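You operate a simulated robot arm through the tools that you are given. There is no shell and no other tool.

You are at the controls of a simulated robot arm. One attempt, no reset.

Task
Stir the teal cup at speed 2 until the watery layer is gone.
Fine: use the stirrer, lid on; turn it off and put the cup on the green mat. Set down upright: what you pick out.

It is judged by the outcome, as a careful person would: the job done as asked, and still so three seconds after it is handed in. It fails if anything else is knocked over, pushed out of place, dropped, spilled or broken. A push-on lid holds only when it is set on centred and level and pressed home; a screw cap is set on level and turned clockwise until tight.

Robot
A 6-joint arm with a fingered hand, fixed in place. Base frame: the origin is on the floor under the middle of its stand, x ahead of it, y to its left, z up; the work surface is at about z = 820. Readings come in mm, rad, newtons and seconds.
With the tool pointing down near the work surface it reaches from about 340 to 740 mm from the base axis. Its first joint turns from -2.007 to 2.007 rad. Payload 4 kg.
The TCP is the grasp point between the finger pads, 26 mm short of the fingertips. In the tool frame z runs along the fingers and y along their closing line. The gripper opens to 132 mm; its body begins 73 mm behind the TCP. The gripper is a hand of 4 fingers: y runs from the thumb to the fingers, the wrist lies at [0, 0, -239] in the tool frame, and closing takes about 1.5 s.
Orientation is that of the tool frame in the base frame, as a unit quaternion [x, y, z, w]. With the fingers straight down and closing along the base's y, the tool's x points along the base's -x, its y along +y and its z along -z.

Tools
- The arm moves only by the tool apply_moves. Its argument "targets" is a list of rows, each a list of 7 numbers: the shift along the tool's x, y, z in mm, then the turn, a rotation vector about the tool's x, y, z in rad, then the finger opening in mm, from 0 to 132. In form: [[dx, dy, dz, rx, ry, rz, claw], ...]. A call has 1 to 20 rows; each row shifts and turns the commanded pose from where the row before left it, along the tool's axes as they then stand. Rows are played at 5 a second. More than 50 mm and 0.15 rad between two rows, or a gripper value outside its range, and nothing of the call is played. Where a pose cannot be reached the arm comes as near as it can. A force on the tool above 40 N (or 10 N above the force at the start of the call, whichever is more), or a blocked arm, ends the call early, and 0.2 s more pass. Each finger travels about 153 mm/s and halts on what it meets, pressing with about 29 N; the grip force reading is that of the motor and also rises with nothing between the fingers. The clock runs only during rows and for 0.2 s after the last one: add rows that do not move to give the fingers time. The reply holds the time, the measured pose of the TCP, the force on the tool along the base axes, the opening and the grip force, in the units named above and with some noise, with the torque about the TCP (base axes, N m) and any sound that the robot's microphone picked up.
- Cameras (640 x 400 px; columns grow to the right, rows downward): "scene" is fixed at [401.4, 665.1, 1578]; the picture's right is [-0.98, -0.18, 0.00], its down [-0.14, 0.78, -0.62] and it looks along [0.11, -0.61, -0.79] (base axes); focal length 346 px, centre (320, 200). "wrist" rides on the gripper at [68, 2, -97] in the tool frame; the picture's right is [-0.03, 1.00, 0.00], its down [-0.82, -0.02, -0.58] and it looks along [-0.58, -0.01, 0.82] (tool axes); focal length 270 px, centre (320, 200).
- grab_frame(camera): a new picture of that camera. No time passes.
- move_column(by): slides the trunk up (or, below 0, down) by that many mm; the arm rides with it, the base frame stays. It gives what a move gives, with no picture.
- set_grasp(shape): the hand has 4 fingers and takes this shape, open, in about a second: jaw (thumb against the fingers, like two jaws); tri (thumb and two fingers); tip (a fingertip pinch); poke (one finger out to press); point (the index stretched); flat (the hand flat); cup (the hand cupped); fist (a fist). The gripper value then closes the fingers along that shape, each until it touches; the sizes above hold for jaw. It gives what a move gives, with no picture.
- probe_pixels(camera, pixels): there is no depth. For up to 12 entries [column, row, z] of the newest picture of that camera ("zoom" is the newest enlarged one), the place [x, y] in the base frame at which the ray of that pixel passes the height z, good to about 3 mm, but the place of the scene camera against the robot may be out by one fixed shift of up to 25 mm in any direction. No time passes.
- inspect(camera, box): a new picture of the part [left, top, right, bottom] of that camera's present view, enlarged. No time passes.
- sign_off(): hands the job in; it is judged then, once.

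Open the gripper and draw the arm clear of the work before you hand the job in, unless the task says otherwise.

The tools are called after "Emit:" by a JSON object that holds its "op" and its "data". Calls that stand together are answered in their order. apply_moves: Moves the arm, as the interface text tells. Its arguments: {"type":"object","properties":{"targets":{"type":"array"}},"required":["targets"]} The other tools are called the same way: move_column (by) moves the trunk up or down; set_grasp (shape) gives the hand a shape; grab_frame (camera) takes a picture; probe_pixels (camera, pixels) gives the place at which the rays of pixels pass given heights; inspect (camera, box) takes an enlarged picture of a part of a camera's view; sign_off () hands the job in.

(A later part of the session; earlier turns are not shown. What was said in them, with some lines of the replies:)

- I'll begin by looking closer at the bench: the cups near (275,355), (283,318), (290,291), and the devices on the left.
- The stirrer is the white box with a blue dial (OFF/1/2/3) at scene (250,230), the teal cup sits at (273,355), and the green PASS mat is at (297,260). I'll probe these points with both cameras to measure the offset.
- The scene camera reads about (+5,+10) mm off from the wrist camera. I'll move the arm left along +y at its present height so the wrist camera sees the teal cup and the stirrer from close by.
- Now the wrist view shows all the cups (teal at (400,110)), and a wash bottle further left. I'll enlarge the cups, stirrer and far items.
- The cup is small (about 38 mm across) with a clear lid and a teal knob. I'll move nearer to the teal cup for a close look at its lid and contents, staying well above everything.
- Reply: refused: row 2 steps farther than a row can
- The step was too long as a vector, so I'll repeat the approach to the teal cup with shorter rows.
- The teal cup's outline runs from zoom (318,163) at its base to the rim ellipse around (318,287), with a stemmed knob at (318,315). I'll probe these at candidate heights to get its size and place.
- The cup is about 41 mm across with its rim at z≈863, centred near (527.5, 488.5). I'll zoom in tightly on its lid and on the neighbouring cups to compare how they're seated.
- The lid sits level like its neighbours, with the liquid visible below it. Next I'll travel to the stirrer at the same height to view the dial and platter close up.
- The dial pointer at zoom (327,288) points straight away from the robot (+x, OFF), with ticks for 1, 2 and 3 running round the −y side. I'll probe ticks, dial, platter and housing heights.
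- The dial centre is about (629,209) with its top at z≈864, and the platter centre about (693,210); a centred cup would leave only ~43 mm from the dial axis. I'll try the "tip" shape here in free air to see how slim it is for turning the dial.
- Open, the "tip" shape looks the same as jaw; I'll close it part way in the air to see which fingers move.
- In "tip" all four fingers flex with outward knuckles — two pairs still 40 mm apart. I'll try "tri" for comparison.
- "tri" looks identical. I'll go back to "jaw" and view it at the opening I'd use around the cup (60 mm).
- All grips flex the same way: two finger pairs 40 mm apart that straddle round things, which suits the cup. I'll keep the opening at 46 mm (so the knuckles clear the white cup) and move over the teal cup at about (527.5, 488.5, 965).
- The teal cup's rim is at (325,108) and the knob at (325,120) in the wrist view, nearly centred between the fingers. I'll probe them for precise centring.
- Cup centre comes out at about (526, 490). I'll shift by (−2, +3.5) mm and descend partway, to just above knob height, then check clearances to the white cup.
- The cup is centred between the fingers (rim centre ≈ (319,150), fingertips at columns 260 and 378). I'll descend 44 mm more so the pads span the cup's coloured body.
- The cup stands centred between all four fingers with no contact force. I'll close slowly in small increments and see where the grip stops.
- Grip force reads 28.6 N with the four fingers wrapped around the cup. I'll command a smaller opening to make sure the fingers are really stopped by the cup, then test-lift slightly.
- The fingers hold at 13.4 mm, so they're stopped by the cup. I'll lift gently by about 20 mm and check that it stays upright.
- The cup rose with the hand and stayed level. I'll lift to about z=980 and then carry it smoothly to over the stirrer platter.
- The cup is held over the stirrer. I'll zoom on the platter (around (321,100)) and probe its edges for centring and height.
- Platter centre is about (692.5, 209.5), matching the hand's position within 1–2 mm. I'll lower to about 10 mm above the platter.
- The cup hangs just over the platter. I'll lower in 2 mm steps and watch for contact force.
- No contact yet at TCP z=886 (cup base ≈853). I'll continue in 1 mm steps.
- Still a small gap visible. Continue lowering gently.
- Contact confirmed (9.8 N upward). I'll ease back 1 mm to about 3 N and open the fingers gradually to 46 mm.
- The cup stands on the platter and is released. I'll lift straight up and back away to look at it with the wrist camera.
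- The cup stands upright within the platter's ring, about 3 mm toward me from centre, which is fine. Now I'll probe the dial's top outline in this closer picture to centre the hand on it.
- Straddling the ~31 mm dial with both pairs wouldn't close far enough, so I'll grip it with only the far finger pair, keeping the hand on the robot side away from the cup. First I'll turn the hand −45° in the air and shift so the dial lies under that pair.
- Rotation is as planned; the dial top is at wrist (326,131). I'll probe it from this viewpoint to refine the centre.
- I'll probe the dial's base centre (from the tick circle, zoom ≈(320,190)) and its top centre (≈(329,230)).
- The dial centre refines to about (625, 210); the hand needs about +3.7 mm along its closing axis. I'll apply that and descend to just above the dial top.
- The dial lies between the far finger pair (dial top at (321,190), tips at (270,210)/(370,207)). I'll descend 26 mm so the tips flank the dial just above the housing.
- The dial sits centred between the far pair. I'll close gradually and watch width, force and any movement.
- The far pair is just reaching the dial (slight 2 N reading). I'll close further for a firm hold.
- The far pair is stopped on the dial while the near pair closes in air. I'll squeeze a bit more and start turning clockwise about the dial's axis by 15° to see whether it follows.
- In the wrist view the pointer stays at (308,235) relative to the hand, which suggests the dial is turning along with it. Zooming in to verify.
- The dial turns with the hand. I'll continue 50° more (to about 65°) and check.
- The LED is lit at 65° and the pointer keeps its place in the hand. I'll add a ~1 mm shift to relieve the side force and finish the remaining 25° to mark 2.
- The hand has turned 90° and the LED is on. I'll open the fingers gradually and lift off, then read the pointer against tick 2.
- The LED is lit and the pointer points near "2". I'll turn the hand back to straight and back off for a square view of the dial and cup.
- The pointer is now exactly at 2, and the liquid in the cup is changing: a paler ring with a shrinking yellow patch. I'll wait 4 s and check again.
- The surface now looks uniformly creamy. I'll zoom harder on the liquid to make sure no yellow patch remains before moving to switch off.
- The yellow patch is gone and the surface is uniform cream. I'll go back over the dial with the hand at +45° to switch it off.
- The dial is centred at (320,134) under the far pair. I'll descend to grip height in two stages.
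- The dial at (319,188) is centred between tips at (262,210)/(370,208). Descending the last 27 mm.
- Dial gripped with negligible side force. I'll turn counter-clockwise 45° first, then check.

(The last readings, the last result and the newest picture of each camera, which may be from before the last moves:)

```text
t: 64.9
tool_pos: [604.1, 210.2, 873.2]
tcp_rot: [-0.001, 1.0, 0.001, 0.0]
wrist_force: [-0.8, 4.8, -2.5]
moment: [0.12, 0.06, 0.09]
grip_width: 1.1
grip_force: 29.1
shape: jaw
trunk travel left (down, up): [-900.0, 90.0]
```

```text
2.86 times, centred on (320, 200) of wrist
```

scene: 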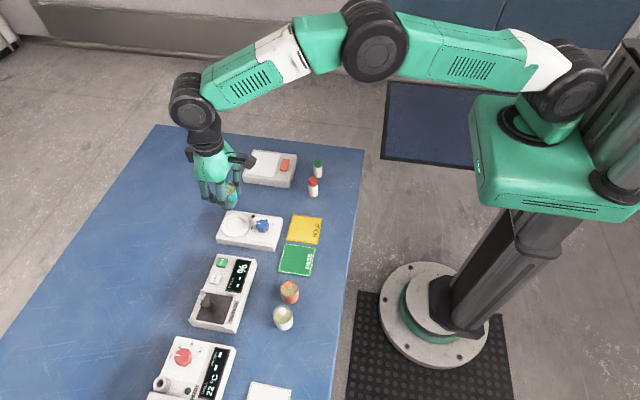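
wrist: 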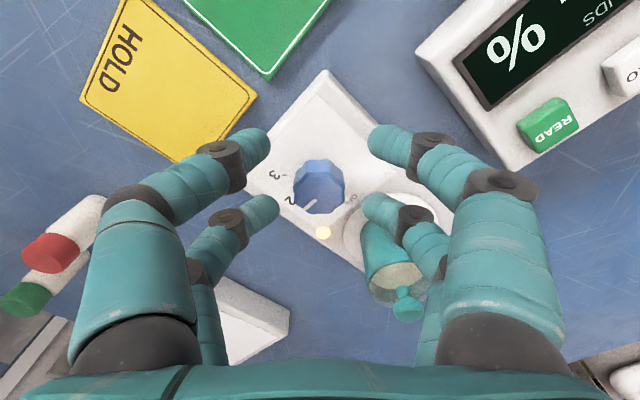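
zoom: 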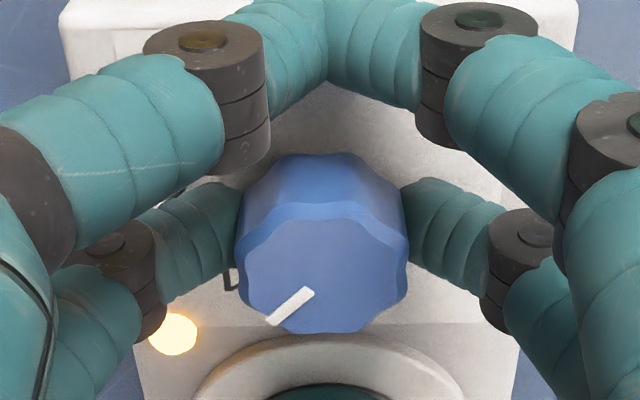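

The pointer has moved with the hand to about mark 1; forces are small. I'll turn the remaining 45° to OFF.

Emit:
{"op": "apply_moves", "data": {"targets": [[-0.07, -1.65, 0, 0, 0, -0.0873, 2], [-0.07, -1.65, 0, 0, 0, -0.0873, 2], [-0.07, -1.65, 0, 0, 0, -0.0873, 2], [-0.07, -1.65, 0, 0, 0, -0.0873, 2], [-0.07, -1.65, 0, 0, 0, -0.0873, 2], [-0.07, -1.65, 0, 0, 0, -0.0873, 2], [-0.07, -1.65, 0, 0, 0, -0.0873, 2], [-0.07, -1.65, 0, 0, 0, -0.0873, 2], [-0.07, -1.65, 0, 0, 0, -0.0873, 2], [0, 0, 0, 0, 0, 0, 2]]}}

Emit:
{"op": "inspect", "data": {"camera": "wrist", "box": [240, 130, 400, 270]}}

Emit:
{"op": "inspect", "data": {"camera": "scene", "box": [210, 180, 310, 260]}}

```text
t: 67.1
tool_pos: [608.0, 197.6, 872.9]
tcp_rot: [-0.384, 0.923, -0.001, 0.0]
wrist_force: [-4.5, 3.4, -4.1]
moment: [0.03, 0.13, 0.04]
grip_width: 0.9
grip_force: 28.8
shape: jaw
trunk travel left (down, up): [-900.0, 90.0]
```

```text
2.86 times, centred on (320, 200) of wrist
```

zoom: 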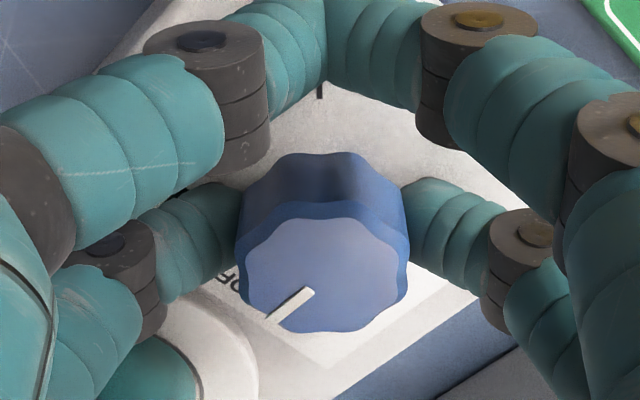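

```text
5.00 times, centred on (260, 220) of scene
```

zoom: 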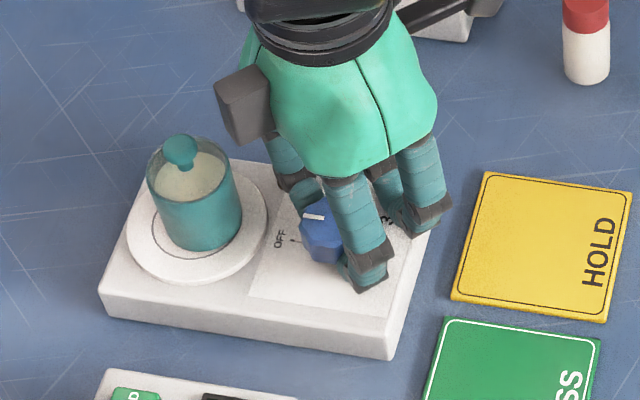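

The pointer looks back at OFF as at the start. I'll release, lift off and check the pointer and LED.

Emit:
{"op": "apply_moves", "data": {"targets": [[0, 0, 0, 0, 0, 0, 10], [0, 0, 0, 0, 0, 0, 20], [0, 0, 0, 0, 0, 0, 30], [0, 0, 0, 0, 0, 0, 40], [0, 0, 0, 0, 0, 0, 44], [0, 0, -8, 0, 0, 0, 44], [0, 0, -15, 0, 0, 0, 44], [0, 0, -20, 0, 0, 0, 44], [0, 0, -25, 0, 0, 0, 44], [0, 0, -25, 0, 0, 0, 44], [0, 0, -15, 0, 0, 0.131, 44], [0, 0, 0, 0, 0, 0.131, 44], [0, 0, 0, 0, 0, 0.131, 44], [0, 0, 0, 0, 0, 0.131, 44], [0, 0, 0, 0, 0, 0.131, 44], [0, 0, 0, 0, 0, 0.1304, 44], [24, 6, 0, 0, 0, 0, 44], [24, 6, 0, 0, 0, 0, 44], [0, 0, 0, 0, 0, 0, 44]]}}

Emit:
{"op": "grab_frame", "data": {"camera": "wrist"}}

Emit:
{"op": "inspect", "data": {"camera": "wrist", "box": [265, 120, 375, 250]}}

Emit:
{"op": "inspect", "data": {"camera": "scene", "box": [215, 190, 285, 250]}}

```text
t: 71.1
tool_pos: [562.3, 208.3, 982.5]
tcp_rot: [0.0, 1.0, 0.0, 0.0]
wrist_force: [0.1, 0.5, 0.3]
moment: [-0.02, 0.0, -0.02]
grip_width: 43.5
grip_force: 0.1
shape: jaw
trunk travel left (down, up): [-900.0, 90.0]
```

```text
taken
```

wrist: 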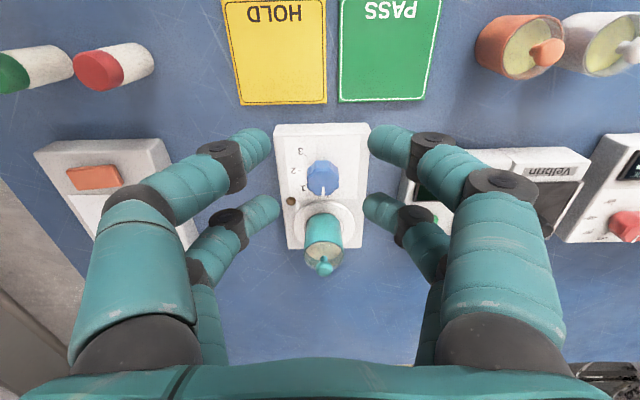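

```text
3.08 times, centred on (320, 185) of wrist
```

zoom: 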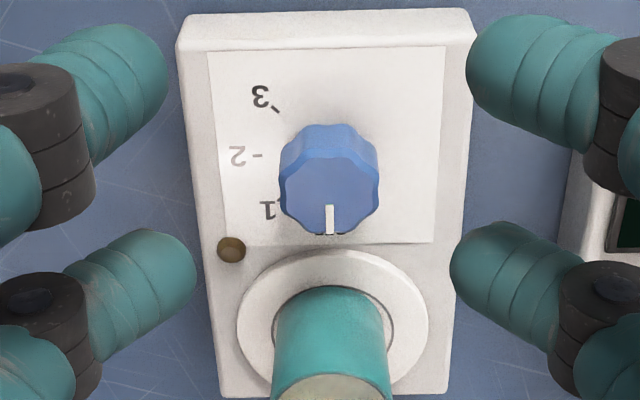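

```text
6.67 times, centred on (250, 220) of scene
```

zoom: 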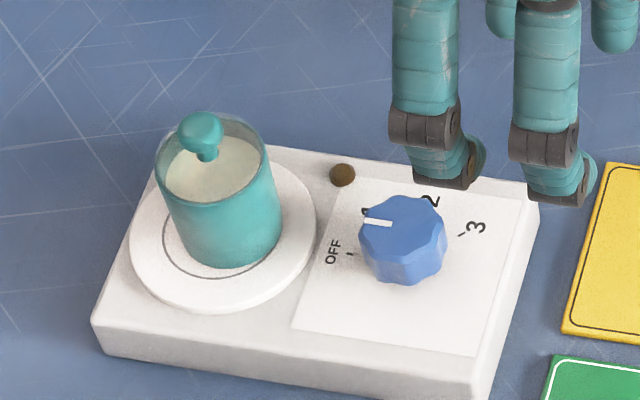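

The dial is at OFF and the LED is dark. I'll check the liquid surface once more and probe the cup's base position before picking it up.

Emit:
{"op": "inspect", "data": {"camera": "scene", "box": [228, 200, 248, 220]}}

Emit:
{"op": "inspect", "data": {"camera": "wrist", "box": [290, 190, 360, 280]}}

Emit:
{"op": "probe_pixels", "data": {"camera": "zoom", "pixels": [[320, 200, 850]]}}

```text
16.00 times, centred on (238, 210) of scene
```

zoom: 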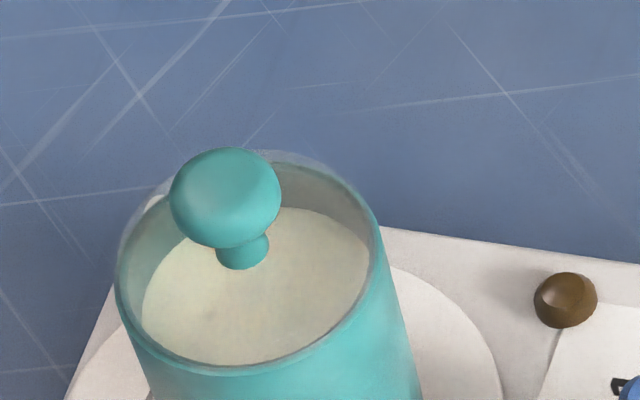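

```text
4.44 times, centred on (325, 235) of wrist
```

zoom: 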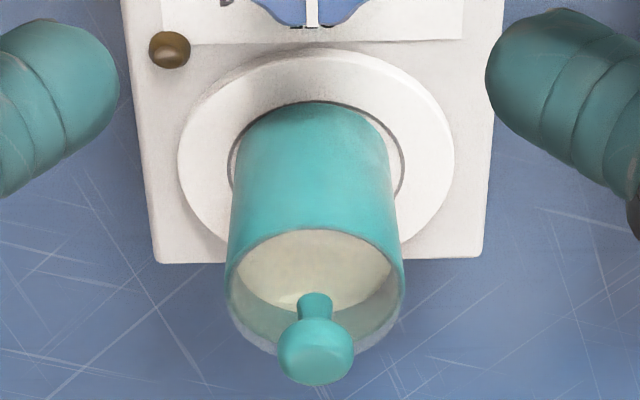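

```text
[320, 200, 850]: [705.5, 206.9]
```

The liquid is uniformly cream with no watery patch. I'll probe the cup's base outline for the pick-up position.

Emit:
{"op": "probe_pixels", "data": {"camera": "zoom", "pixels": [[315, 102, 850], [236, 140, 850], [393, 140, 850], [315, 229, 893], [316, 352, 893], [226, 290, 893], [405, 290, 893], [316, 350, 908], [316, 50, 850], [178, 150, 850], [454, 150, 850]]}}

```text
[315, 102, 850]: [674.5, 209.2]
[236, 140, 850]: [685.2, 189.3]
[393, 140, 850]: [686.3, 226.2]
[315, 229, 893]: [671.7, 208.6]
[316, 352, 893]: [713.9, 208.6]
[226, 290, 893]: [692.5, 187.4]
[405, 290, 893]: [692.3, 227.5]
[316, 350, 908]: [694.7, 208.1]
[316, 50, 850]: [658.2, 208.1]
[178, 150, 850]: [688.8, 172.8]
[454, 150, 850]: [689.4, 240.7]
```

Cup centre is about (693, 208). I'll go over it at height, then descend with the 46 mm opening.

Emit:
{"op": "apply_moves", "data": {"targets": [[-15, 0, 0, 0, 0, 0, 46], [-25, 0, 0, 0, 0, 0, 46], [-30, 0, 0, 0, 0, 0, 46], [-30, 0, 0, 0, 0, 0, 46], [-20, -0.3, 0, 0, 0, 0, 46], [-10.5, 0, 0, 0, 0, 0, 46], [0, 0, 20, 0, 0, 0, 46], [0, 0, 20, 0, 0, 0, 46], [0, 0, 10, 0, 0, 0, 46], [0, 0, 0, 0, 0, 0, 46]]}}

Emit:
{"op": "grab_frame", "data": {"camera": "wrist"}}

Emit:
{"op": "inspect", "data": {"camera": "scene", "box": [200, 160, 300, 250]}}

```text
t: 73.3
tool_pos: [691.6, 208.5, 931.6]
tcp_rot: [0.0, 1.0, 0.0, 0.0]
wrist_force: [-0.8, -0.4, -0.2]
moment: [0.02, 0.02, 0.0]
grip_width: 45.2
grip_force: 0.0
shape: jaw
trunk travel left (down, up): [-900.0, 90.0]
```

```text
taken
```

wrist: 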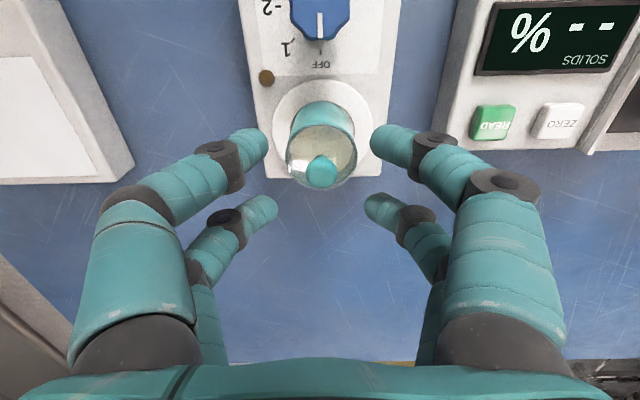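

```text
4.44 times, centred on (250, 205) of scene
```

zoom: 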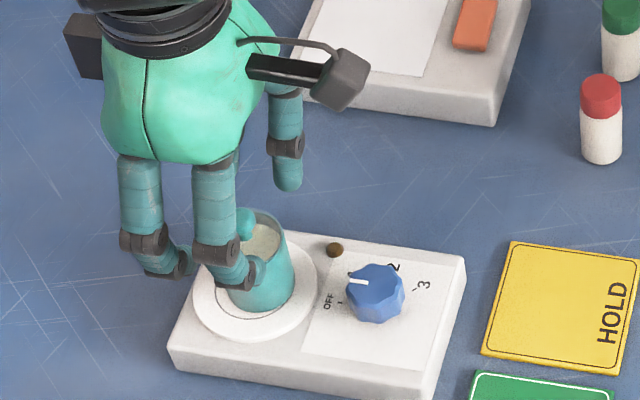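

The cup is centred between the fingers (rim at (320,155)). I'll descend the remaining 49 mm.

Emit:
{"op": "apply_moves", "data": {"targets": [[0, 0, 12, 0, 0, 0, 46], [0, 0, 13, 0, 0, 0, 46], [0, 0, 12, 0, 0, 0, 46], [0, 0, 8, 0, 0, 0, 46], [0, 0, 4, 0, 0, 0, 46], [0, 0, 0, 0, 0, 0, 46]]}}

Emit:
{"op": "grab_frame", "data": {"camera": "wrist"}}

```text
t: 74.7
tool_pos: [692.4, 208.2, 883.5]
tcp_rot: [0.0, 1.0, 0.0, 0.0]
wrist_force: [0.0, 1.1, -0.3]
moment: [0.0, -0.03, 0.01]
grip_width: 45.5
grip_force: 0.1
shape: jaw
trunk travel left (down, up): [-900.0, 90.0]
```

```text
taken
```

wrist: 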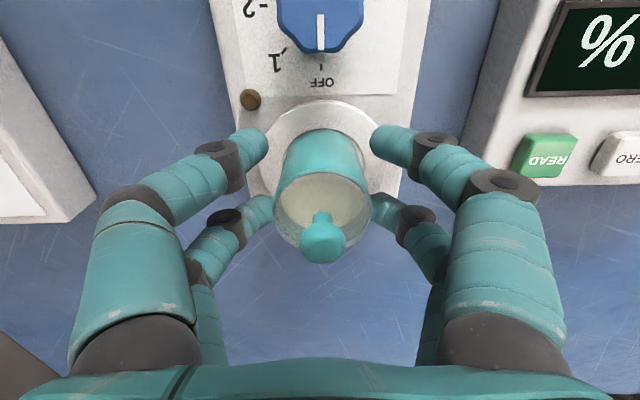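

The cup is flanked just as at the first pick. I'll close slowly to grip it.

Emit:
{"op": "apply_moves", "data": {"targets": [[0, 0, 0, 0, 0, 0, 42], [0, 0, 0, 0, 0, 0, 39], [0, 0, 0, 0, 0, 0, 36], [0, 0, 0, 0, 0, 0, 33], [0, 0, 0, 0, 0, 0, 30], [0, 0, 0, 0, 0, 0, 27], [0, 0, 0, 0, 0, 0, 24], [0, 0, 0, 0, 0, 0, 20], [0, 0, 0, 0, 0, 0, 16], [0, 0, 0, 0, 0, 0, 10], [0, 0, 0, 0, 0, 0, 5], [0, 0, 0, 0, 0, 0, 5]]}}

Emit:
{"op": "apply_moves", "data": {"targets": [[0, 0, -3, 0, 0, 0, 5], [0, 0, -6, 0, 0, 0, 5], [0, 0, -8, 0, 0, 0, 5], [0, 0, -6, 0, 0, 0, 5], [0, 0, 0, 0, 0, 0, 5]]}}

Emit:
{"op": "grab_frame", "data": {"camera": "wrist"}}

Emit:
{"op": "inspect", "data": {"camera": "scene", "box": [200, 160, 300, 250]}}

```text
t: 77.3
tool_pos: [692.1, 208.4, 882.7]
tcp_rot: [0.0, 1.0, -0.001, 0.0]
wrist_force: [0.2, 0.2, -0.1]
moment: [-0.01, -0.01, 0.01]
grip_width: 14.3
grip_force: 29.0
shape: jaw
trunk travel left (down, up): [-900.0, 90.0]
```

```text
t: 78.5
tool_pos: [691.9, 207.8, 905.9]
tcp_rot: [0.0, 1.0, 0.0, 0.0]
wrist_force: [0.1, 0.5, -0.5]
moment: [0.03, -0.01, -0.03]
grip_width: 14.3
grip_force: 28.9
shape: jaw
trunk travel left (down, up): [-900.0, 90.0]
```

```text
taken
```

wrist: 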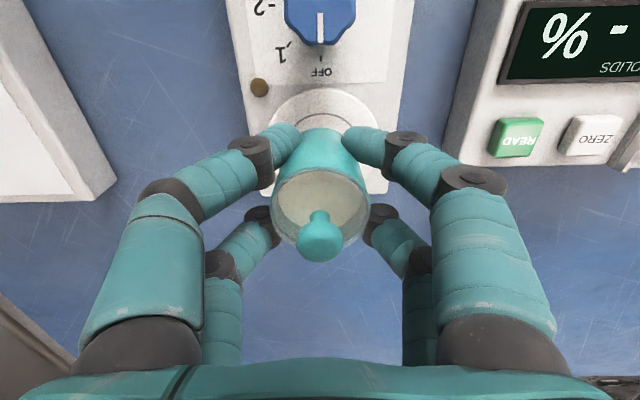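

```text
4.44 times, centred on (250, 205) of scene
```

zoom: 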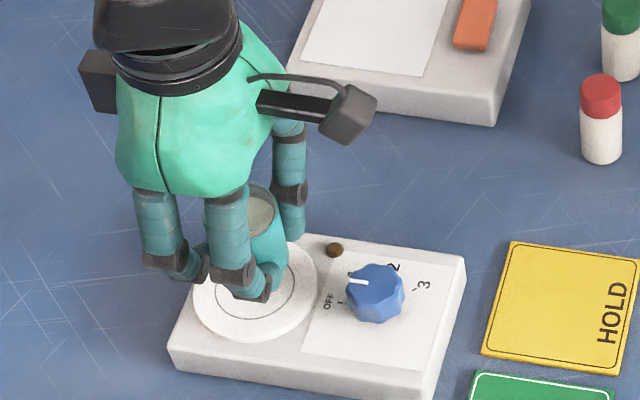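

The cup came up cleanly, the dial and platter undisturbed. I'll lift to about z=985 and carry it to over the green PASS mat.

Emit:
{"op": "apply_moves", "data": {"targets": [[0, 0, -10, 0, 0, 0, 5], [0, 0, -18, 0, 0, 0, 5], [0, 0, -20, 0, 0, 0, 5], [0, 0, -18, 0, 0, 0, 5], [0, 0, -12, 0, 0, 0, 5], [0, 0, 0, 0, 0, 0, 5]]}}

Emit:
{"op": "apply_moves", "data": {"targets": [[6, 2, 0, 0, 0, 0, 5], [12, 4, 0, 0, 0, 0, 5], [18, 6, 0, 0, 0, 0, 5], [20, 6.5, 0, 0, 0, 0, 5], [20, 6.5, 0, 0, 0, 0, 5], [20, 6.5, 0, 0, 0, 0, 5], [20, 6.5, 0, 0, 0, 0, 5], [18, 6, 0, 0, 0, 0, 5], [15, 5, 0, 0, 0, 0, 5], [10, 3, 0, 0, 0, 0, 5], [8, 2, 0, 0, 0, 0, 5], [0, 0, 0, 0, 0, 0, 5], [0, 0, 0, 0, 0, 0, 5]]}}

Emit:
{"op": "grab_frame", "data": {"camera": "wrist"}}

Emit:
{"op": "grab_frame", "data": {"camera": "scene"}}

```text
t: 79.9
tool_pos: [692.3, 208.6, 983.7]
tcp_rot: [0.0, 1.0, 0.0, 0.0]
wrist_force: [-0.5, -0.1, -1.0]
moment: [0.02, -0.01, -0.01]
grip_width: 14.3
grip_force: 28.9
shape: jaw
trunk travel left (down, up): [-900.0, 90.0]
```

```text
t: 82.7
tool_pos: [526.2, 263.9, 984.7]
tcp_rot: [-0.001, 1.0, 0.0, 0.0]
wrist_force: [-1.2, -0.6, -0.8]
moment: [0.0, 0.04, 0.02]
grip_width: 14.2
grip_force: 28.9
shape: jaw
trunk travel left (down, up): [-900.0, 90.0]
```

```text
taken
```

wrist: 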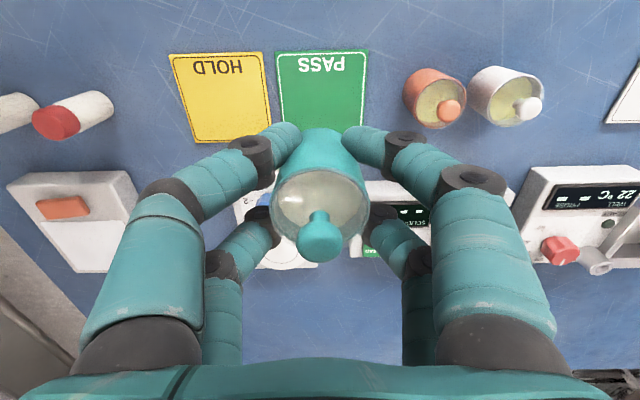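

```text
taken
```

scene: 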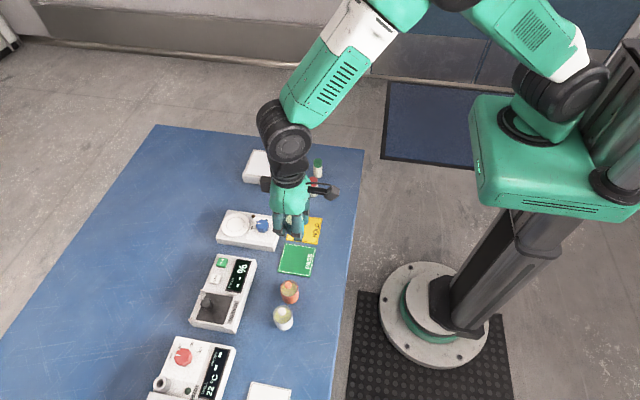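

Hovering over the mat area; the mat spans columns ~276–367 and starts at row ~50 in the wrist view. I'll probe its edges and the orange cup.

Emit:
{"op": "probe_pixels", "data": {"camera": "wrist", "pixels": [[277, 53, 822], [367, 51, 822], [283, 123, 822], [362, 122, 822], [404, 95, 820], [263, 52, 822], [420, 122, 863], [435, 70, 820]]}}

Emit:
{"op": "inspect", "data": {"camera": "scene", "box": [250, 190, 350, 310]}}

```text
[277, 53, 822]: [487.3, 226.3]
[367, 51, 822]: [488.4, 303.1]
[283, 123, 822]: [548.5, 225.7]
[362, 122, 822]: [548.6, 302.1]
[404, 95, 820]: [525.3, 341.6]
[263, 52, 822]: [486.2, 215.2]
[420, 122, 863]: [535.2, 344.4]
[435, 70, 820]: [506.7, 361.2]
```

```text
3.33 times, centred on (300, 250) of scene
```

zoom: 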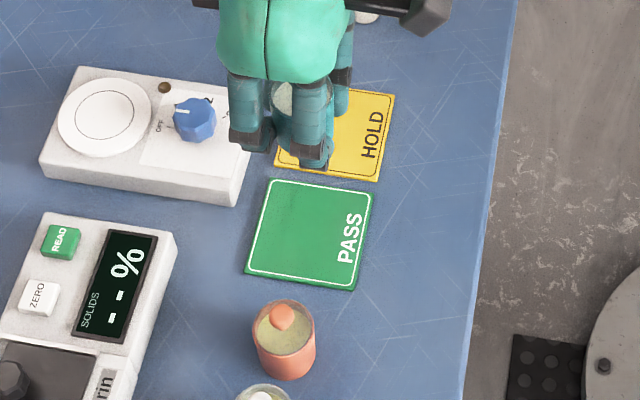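

The mat spans x≈487–567 and y≈226–303, so the cup is already right over its middle. I'll lower to about 10 mm above it.

Emit:
{"op": "apply_moves", "data": {"targets": [[0, 0, 10, 0, 0, 0, 5], [0, 0, 18, 0, 0, 0, 5], [0, 0, 22, 0, 0, 0, 5], [0, 0, 22, 0, 0, 0, 5], [0, 0, 20, 0, 0, 0, 5], [0, 0, 14, 0, 0, 0, 5], [0, 0, 10, 0, 0, 0, 5], [0, 0, 0, 0, 0, 0, 5]]}}

Emit:
{"op": "grab_frame", "data": {"camera": "wrist"}}

Emit:
{"op": "inspect", "data": {"camera": "scene", "box": [250, 190, 350, 310]}}

```text
t: 84.5
tool_pos: [525.1, 263.2, 867.0]
tcp_rot: [0.0, 1.0, 0.0, 0.0]
wrist_force: [0.0, -0.6, -0.8]
moment: [0.03, 0.01, -0.01]
grip_width: 13.7
grip_force: 29.4
shape: jaw
trunk travel left (down, up): [-900.0, 90.0]
```

```text
taken
```

wrist: 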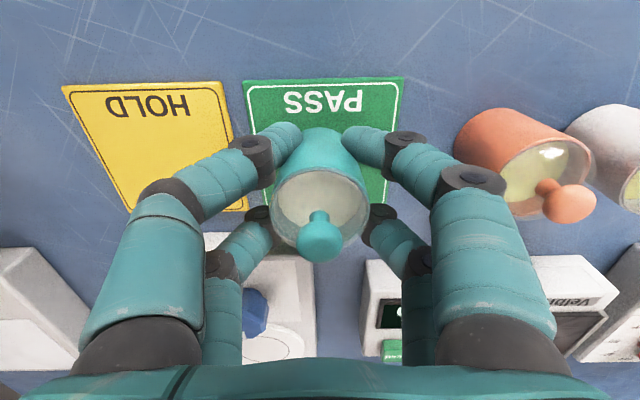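

```text
3.33 times, centred on (300, 250) of scene
```

zoom: 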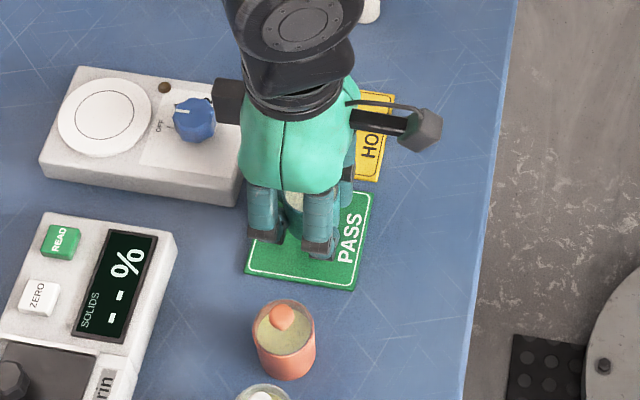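

The cup is just above the middle of the green mat with room to the orange cup. I'll lower in small steps until contact.

Emit:
{"op": "apply_moves", "data": {"targets": [[0, 0, 2, 0, 0, 0, 5], [0, 0, 2, 0, 0, 0, 5], [0, 0, 2, 0, 0, 0, 5], [0, 0, 2, 0, 0, 0, 5], [0, 0, 1, 0, 0, 0, 5], [0, 0, 0, 0, 0, 0, 5]]}}

Emit:
{"op": "apply_moves", "data": {"targets": [[0, 0, 1, 0, 0, 0, 5], [0, 0, 1, 0, 0, 0, 5], [0, 0, 0, 0, 0, 0, 5]]}}

```text
t: 85.9
tool_pos: [524.8, 263.1, 859.6]
tcp_rot: [0.0, 1.0, 0.0, 0.0]
wrist_force: [-0.3, 1.2, -1.2]
moment: [-0.02, 0.0, 0.05]
grip_width: 13.8
grip_force: 28.9
shape: jaw
trunk travel left (down, up): [-900.0, 90.0]
```

```text
t: 86.7
tool_pos: [525.2, 263.3, 856.9]
tcp_rot: [0.0, 1.0, 0.0, 0.0]
wrist_force: [-0.1, -0.3, -1.1]
moment: [-0.02, 0.02, -0.01]
grip_width: 14.0
grip_force: 29.1
shape: jaw
trunk travel left (down, up): [-900.0, 90.0]
```

No contact yet at z≈857; continuing in 1 mm steps.

Emit:
{"op": "apply_moves", "data": {"targets": [[0, 0, 1, 0, 0, 0, 5], [0, 0, 1, 0, 0, 0, 5], [0, 0, 0, 0, 0, 0, 5]]}}

Emit:
{"op": "apply_moves", "data": {"targets": [[0, 0, 1, 0, 0, 0, 5], [0, 0, 0, 0, 0, 0, 5]]}}

```text
t: 87.5
tool_pos: [525.1, 262.3, 856.1]
tcp_rot: [0.0, 1.0, 0.0, 0.001]
wrist_force: [0.1, 0.1, 4.7]
moment: [-0.03, 0.07, -0.01]
grip_width: 14.1
grip_force: 28.7
shape: jaw
trunk travel left (down, up): [-900.0, 90.0]
```

```text
t: 88.1
tool_pos: [525.6, 263.4, 854.6]
tcp_rot: [0.001, 1.0, 0.001, 0.002]
wrist_force: [1.7, 0.1, 12.9]
moment: [-0.03, 0.01, 0.01]
grip_width: 14.1
grip_force: 28.7
shape: jaw
trunk travel left (down, up): [-900.0, 90.0]
```

The cup is on the mat (12.9 N contact). I'll ease up 1.3 mm and open gradually to release.

Emit:
{"op": "apply_moves", "data": {"targets": [[0, 0, -1.3, 0, 0, 0, 5], [0, 0, 0, 0, 0, 0, 14], [0, 0, 0, 0, 0, 0, 18], [0, 0, 0, 0, 0, 0, 22], [0, 0, 0, 0, 0, 0, 27], [0, 0, 0, 0, 0, 0, 33], [0, 0, 0, 0, 0, 0, 40], [0, 0, 0, 0, 0, 0, 46], [0, 0, 0, 0, 0, 0, 46]]}}

Emit:
{"op": "grab_frame", "data": {"camera": "wrist"}}

Emit:
{"op": "inspect", "data": {"camera": "scene", "box": [250, 190, 350, 310]}}

```text
t: 90.1
tool_pos: [524.2, 263.1, 854.8]
tcp_rot: [0.0, 1.0, 0.001, 0.0]
wrist_force: [0.3, -0.9, 0.0]
moment: [0.0, -0.02, 0.05]
grip_width: 45.7
grip_force: 0.1
shape: jaw
trunk travel left (down, up): [-900.0, 90.0]
```

```text
taken
```

wrist: 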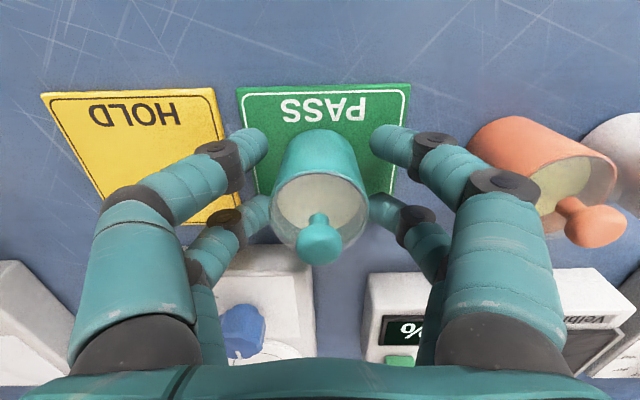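

```text
3.33 times, centred on (300, 250) of scene
```

zoom: 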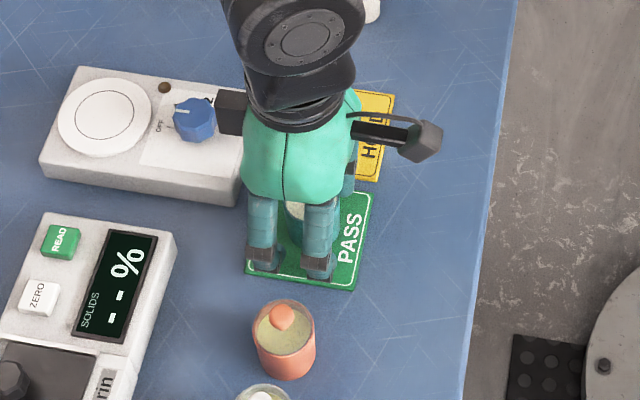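

The cup is released and upright on the mat. I'll lift straight up, then draw the arm back and clear to inspect the final state.

Emit:
{"op": "apply_moves", "data": {"targets": [[0, 0, -6, 0, 0, 0, 46], [0, 0, -14, 0, 0, 0, 46], [0, 0, -20, 0, 0, 0, 46], [0, 0, -25, 0, 0, 0, 46], [0, 0, -30, 0, 0, 0, 46], [0, 0, -35, 0, 0, 0, 46], [0, 0, -40, 0, 0, 0, 46], [0, 0, -40, 0, 0, 0, 60], [0, -30, -30, 0, 0, 0, 80], [0, -40, -20, 0, 0, 0, 100], [0, -45, 0, 0, 0, 0, 120], [20, -40, 0, 0, 0, 0, 132], [20, -25, 0, 0, 0, 0, 132], [0, 0, 0, 0, 0, 0, 132], [0, 0, 0, 0, 0, 0, 132]]}}

Emit:
{"op": "grab_frame", "data": {"camera": "scene"}}

Emit:
{"op": "inspect", "data": {"camera": "scene", "box": [200, 190, 340, 340]}}

Emit:
{"op": "grab_frame", "data": {"camera": "wrist"}}

```text
t: 93.3
tool_pos: [485.4, 82.8, 1115.8]
tcp_rot: [0.0, 1.0, 0.0, 0.001]
wrist_force: [0.4, 0.8, -0.4]
moment: [-0.04, 0.05, 0.0]
grip_width: 131.8
grip_force: 0.0
shape: jaw
trunk travel left (down, up): [-900.0, 90.0]
```

```text
taken
```

scene: 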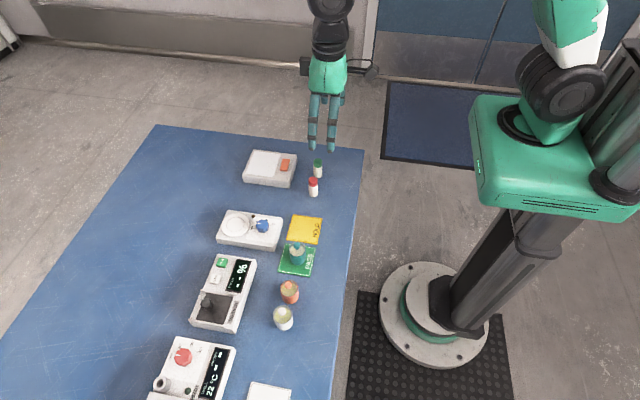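

```text
2.67 times, centred on (270, 265) of scene
```

zoom: 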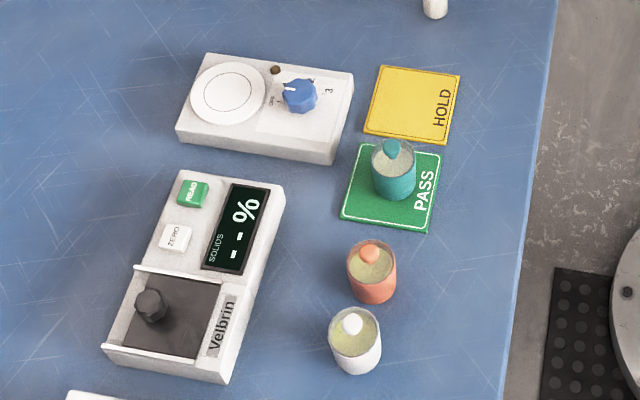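

```text
taken
```

wrist: 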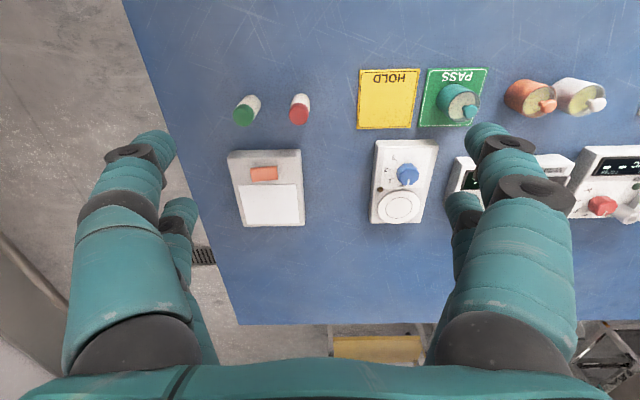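

The arm is clear; the cup stands on the green mat, the stirrer is off, and everything else is in place. One last close look at the cup's contents and the dial.

Emit:
{"op": "inspect", "data": {"camera": "scene", "box": [280, 235, 320, 275]}}

Emit:
{"op": "inspect", "data": {"camera": "scene", "box": [240, 205, 290, 250]}}

Emit:
{"op": "inspect", "data": {"camera": "wrist", "box": [420, 60, 500, 130]}}

```text
10.00 times, centred on (300, 255) of scene
```

zoom: 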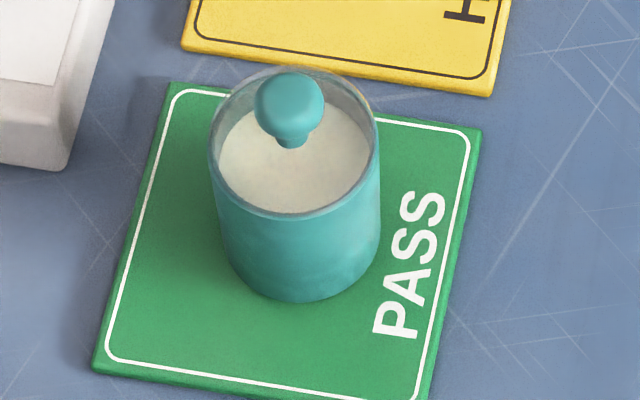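

```text
8.89 times, centred on (265, 228) of scene
```

zoom: 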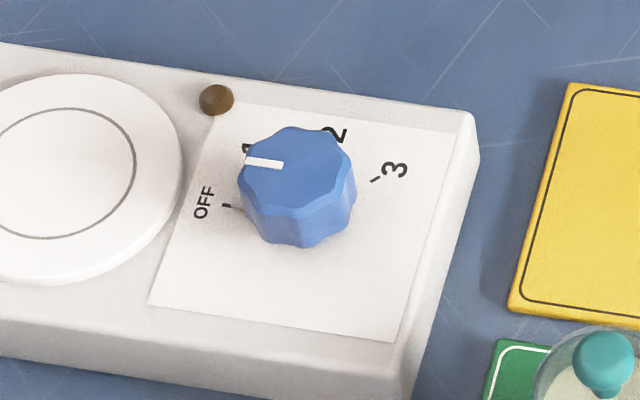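

```text
5.71 times, centred on (460, 95) of wrist
```

zoom: 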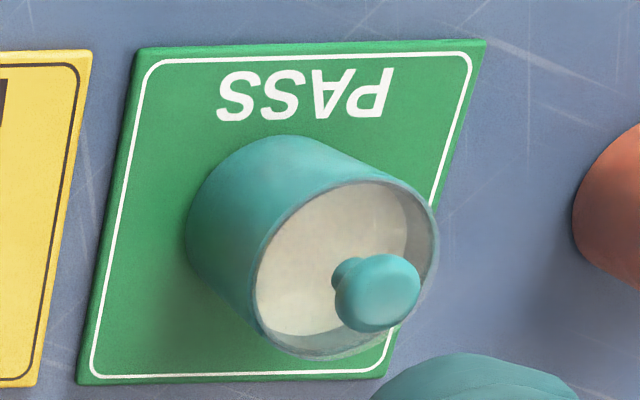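

The contents are uniformly creamy with the lid on, and the cup stands upright in the middle of the green mat. The dial is at OFF with its lamp dark, the hand is open, and the arm is clear, so I'm handing the job in.

Emit:
{"op": "sign_off", "data": {}}

```text
The job is handed in.
```

The teal cup is stirred and standing upright on the green PASS mat, lid still on. The job is handed in.

- **Stirring:** I set the cup on the stirrer and turned the dial to 2. The yellow watery layer shrank and was gone within a few seconds of reaching speed 2. Stirring ran on for another 8 seconds or so while I got back to the dial. After that the surface stayed an even cream colour.
- **Stirrer:** The dial is back at OFF and the lamp is dark.
- **Everything else:** In the last pictures nothing else looks moved, knocked over or spilled. The hand is open and the arm is clear of the bench.

The cup sat about 3 mm off the centre of the stirrer plate while it ran, which didn't seem to affect the mixing.
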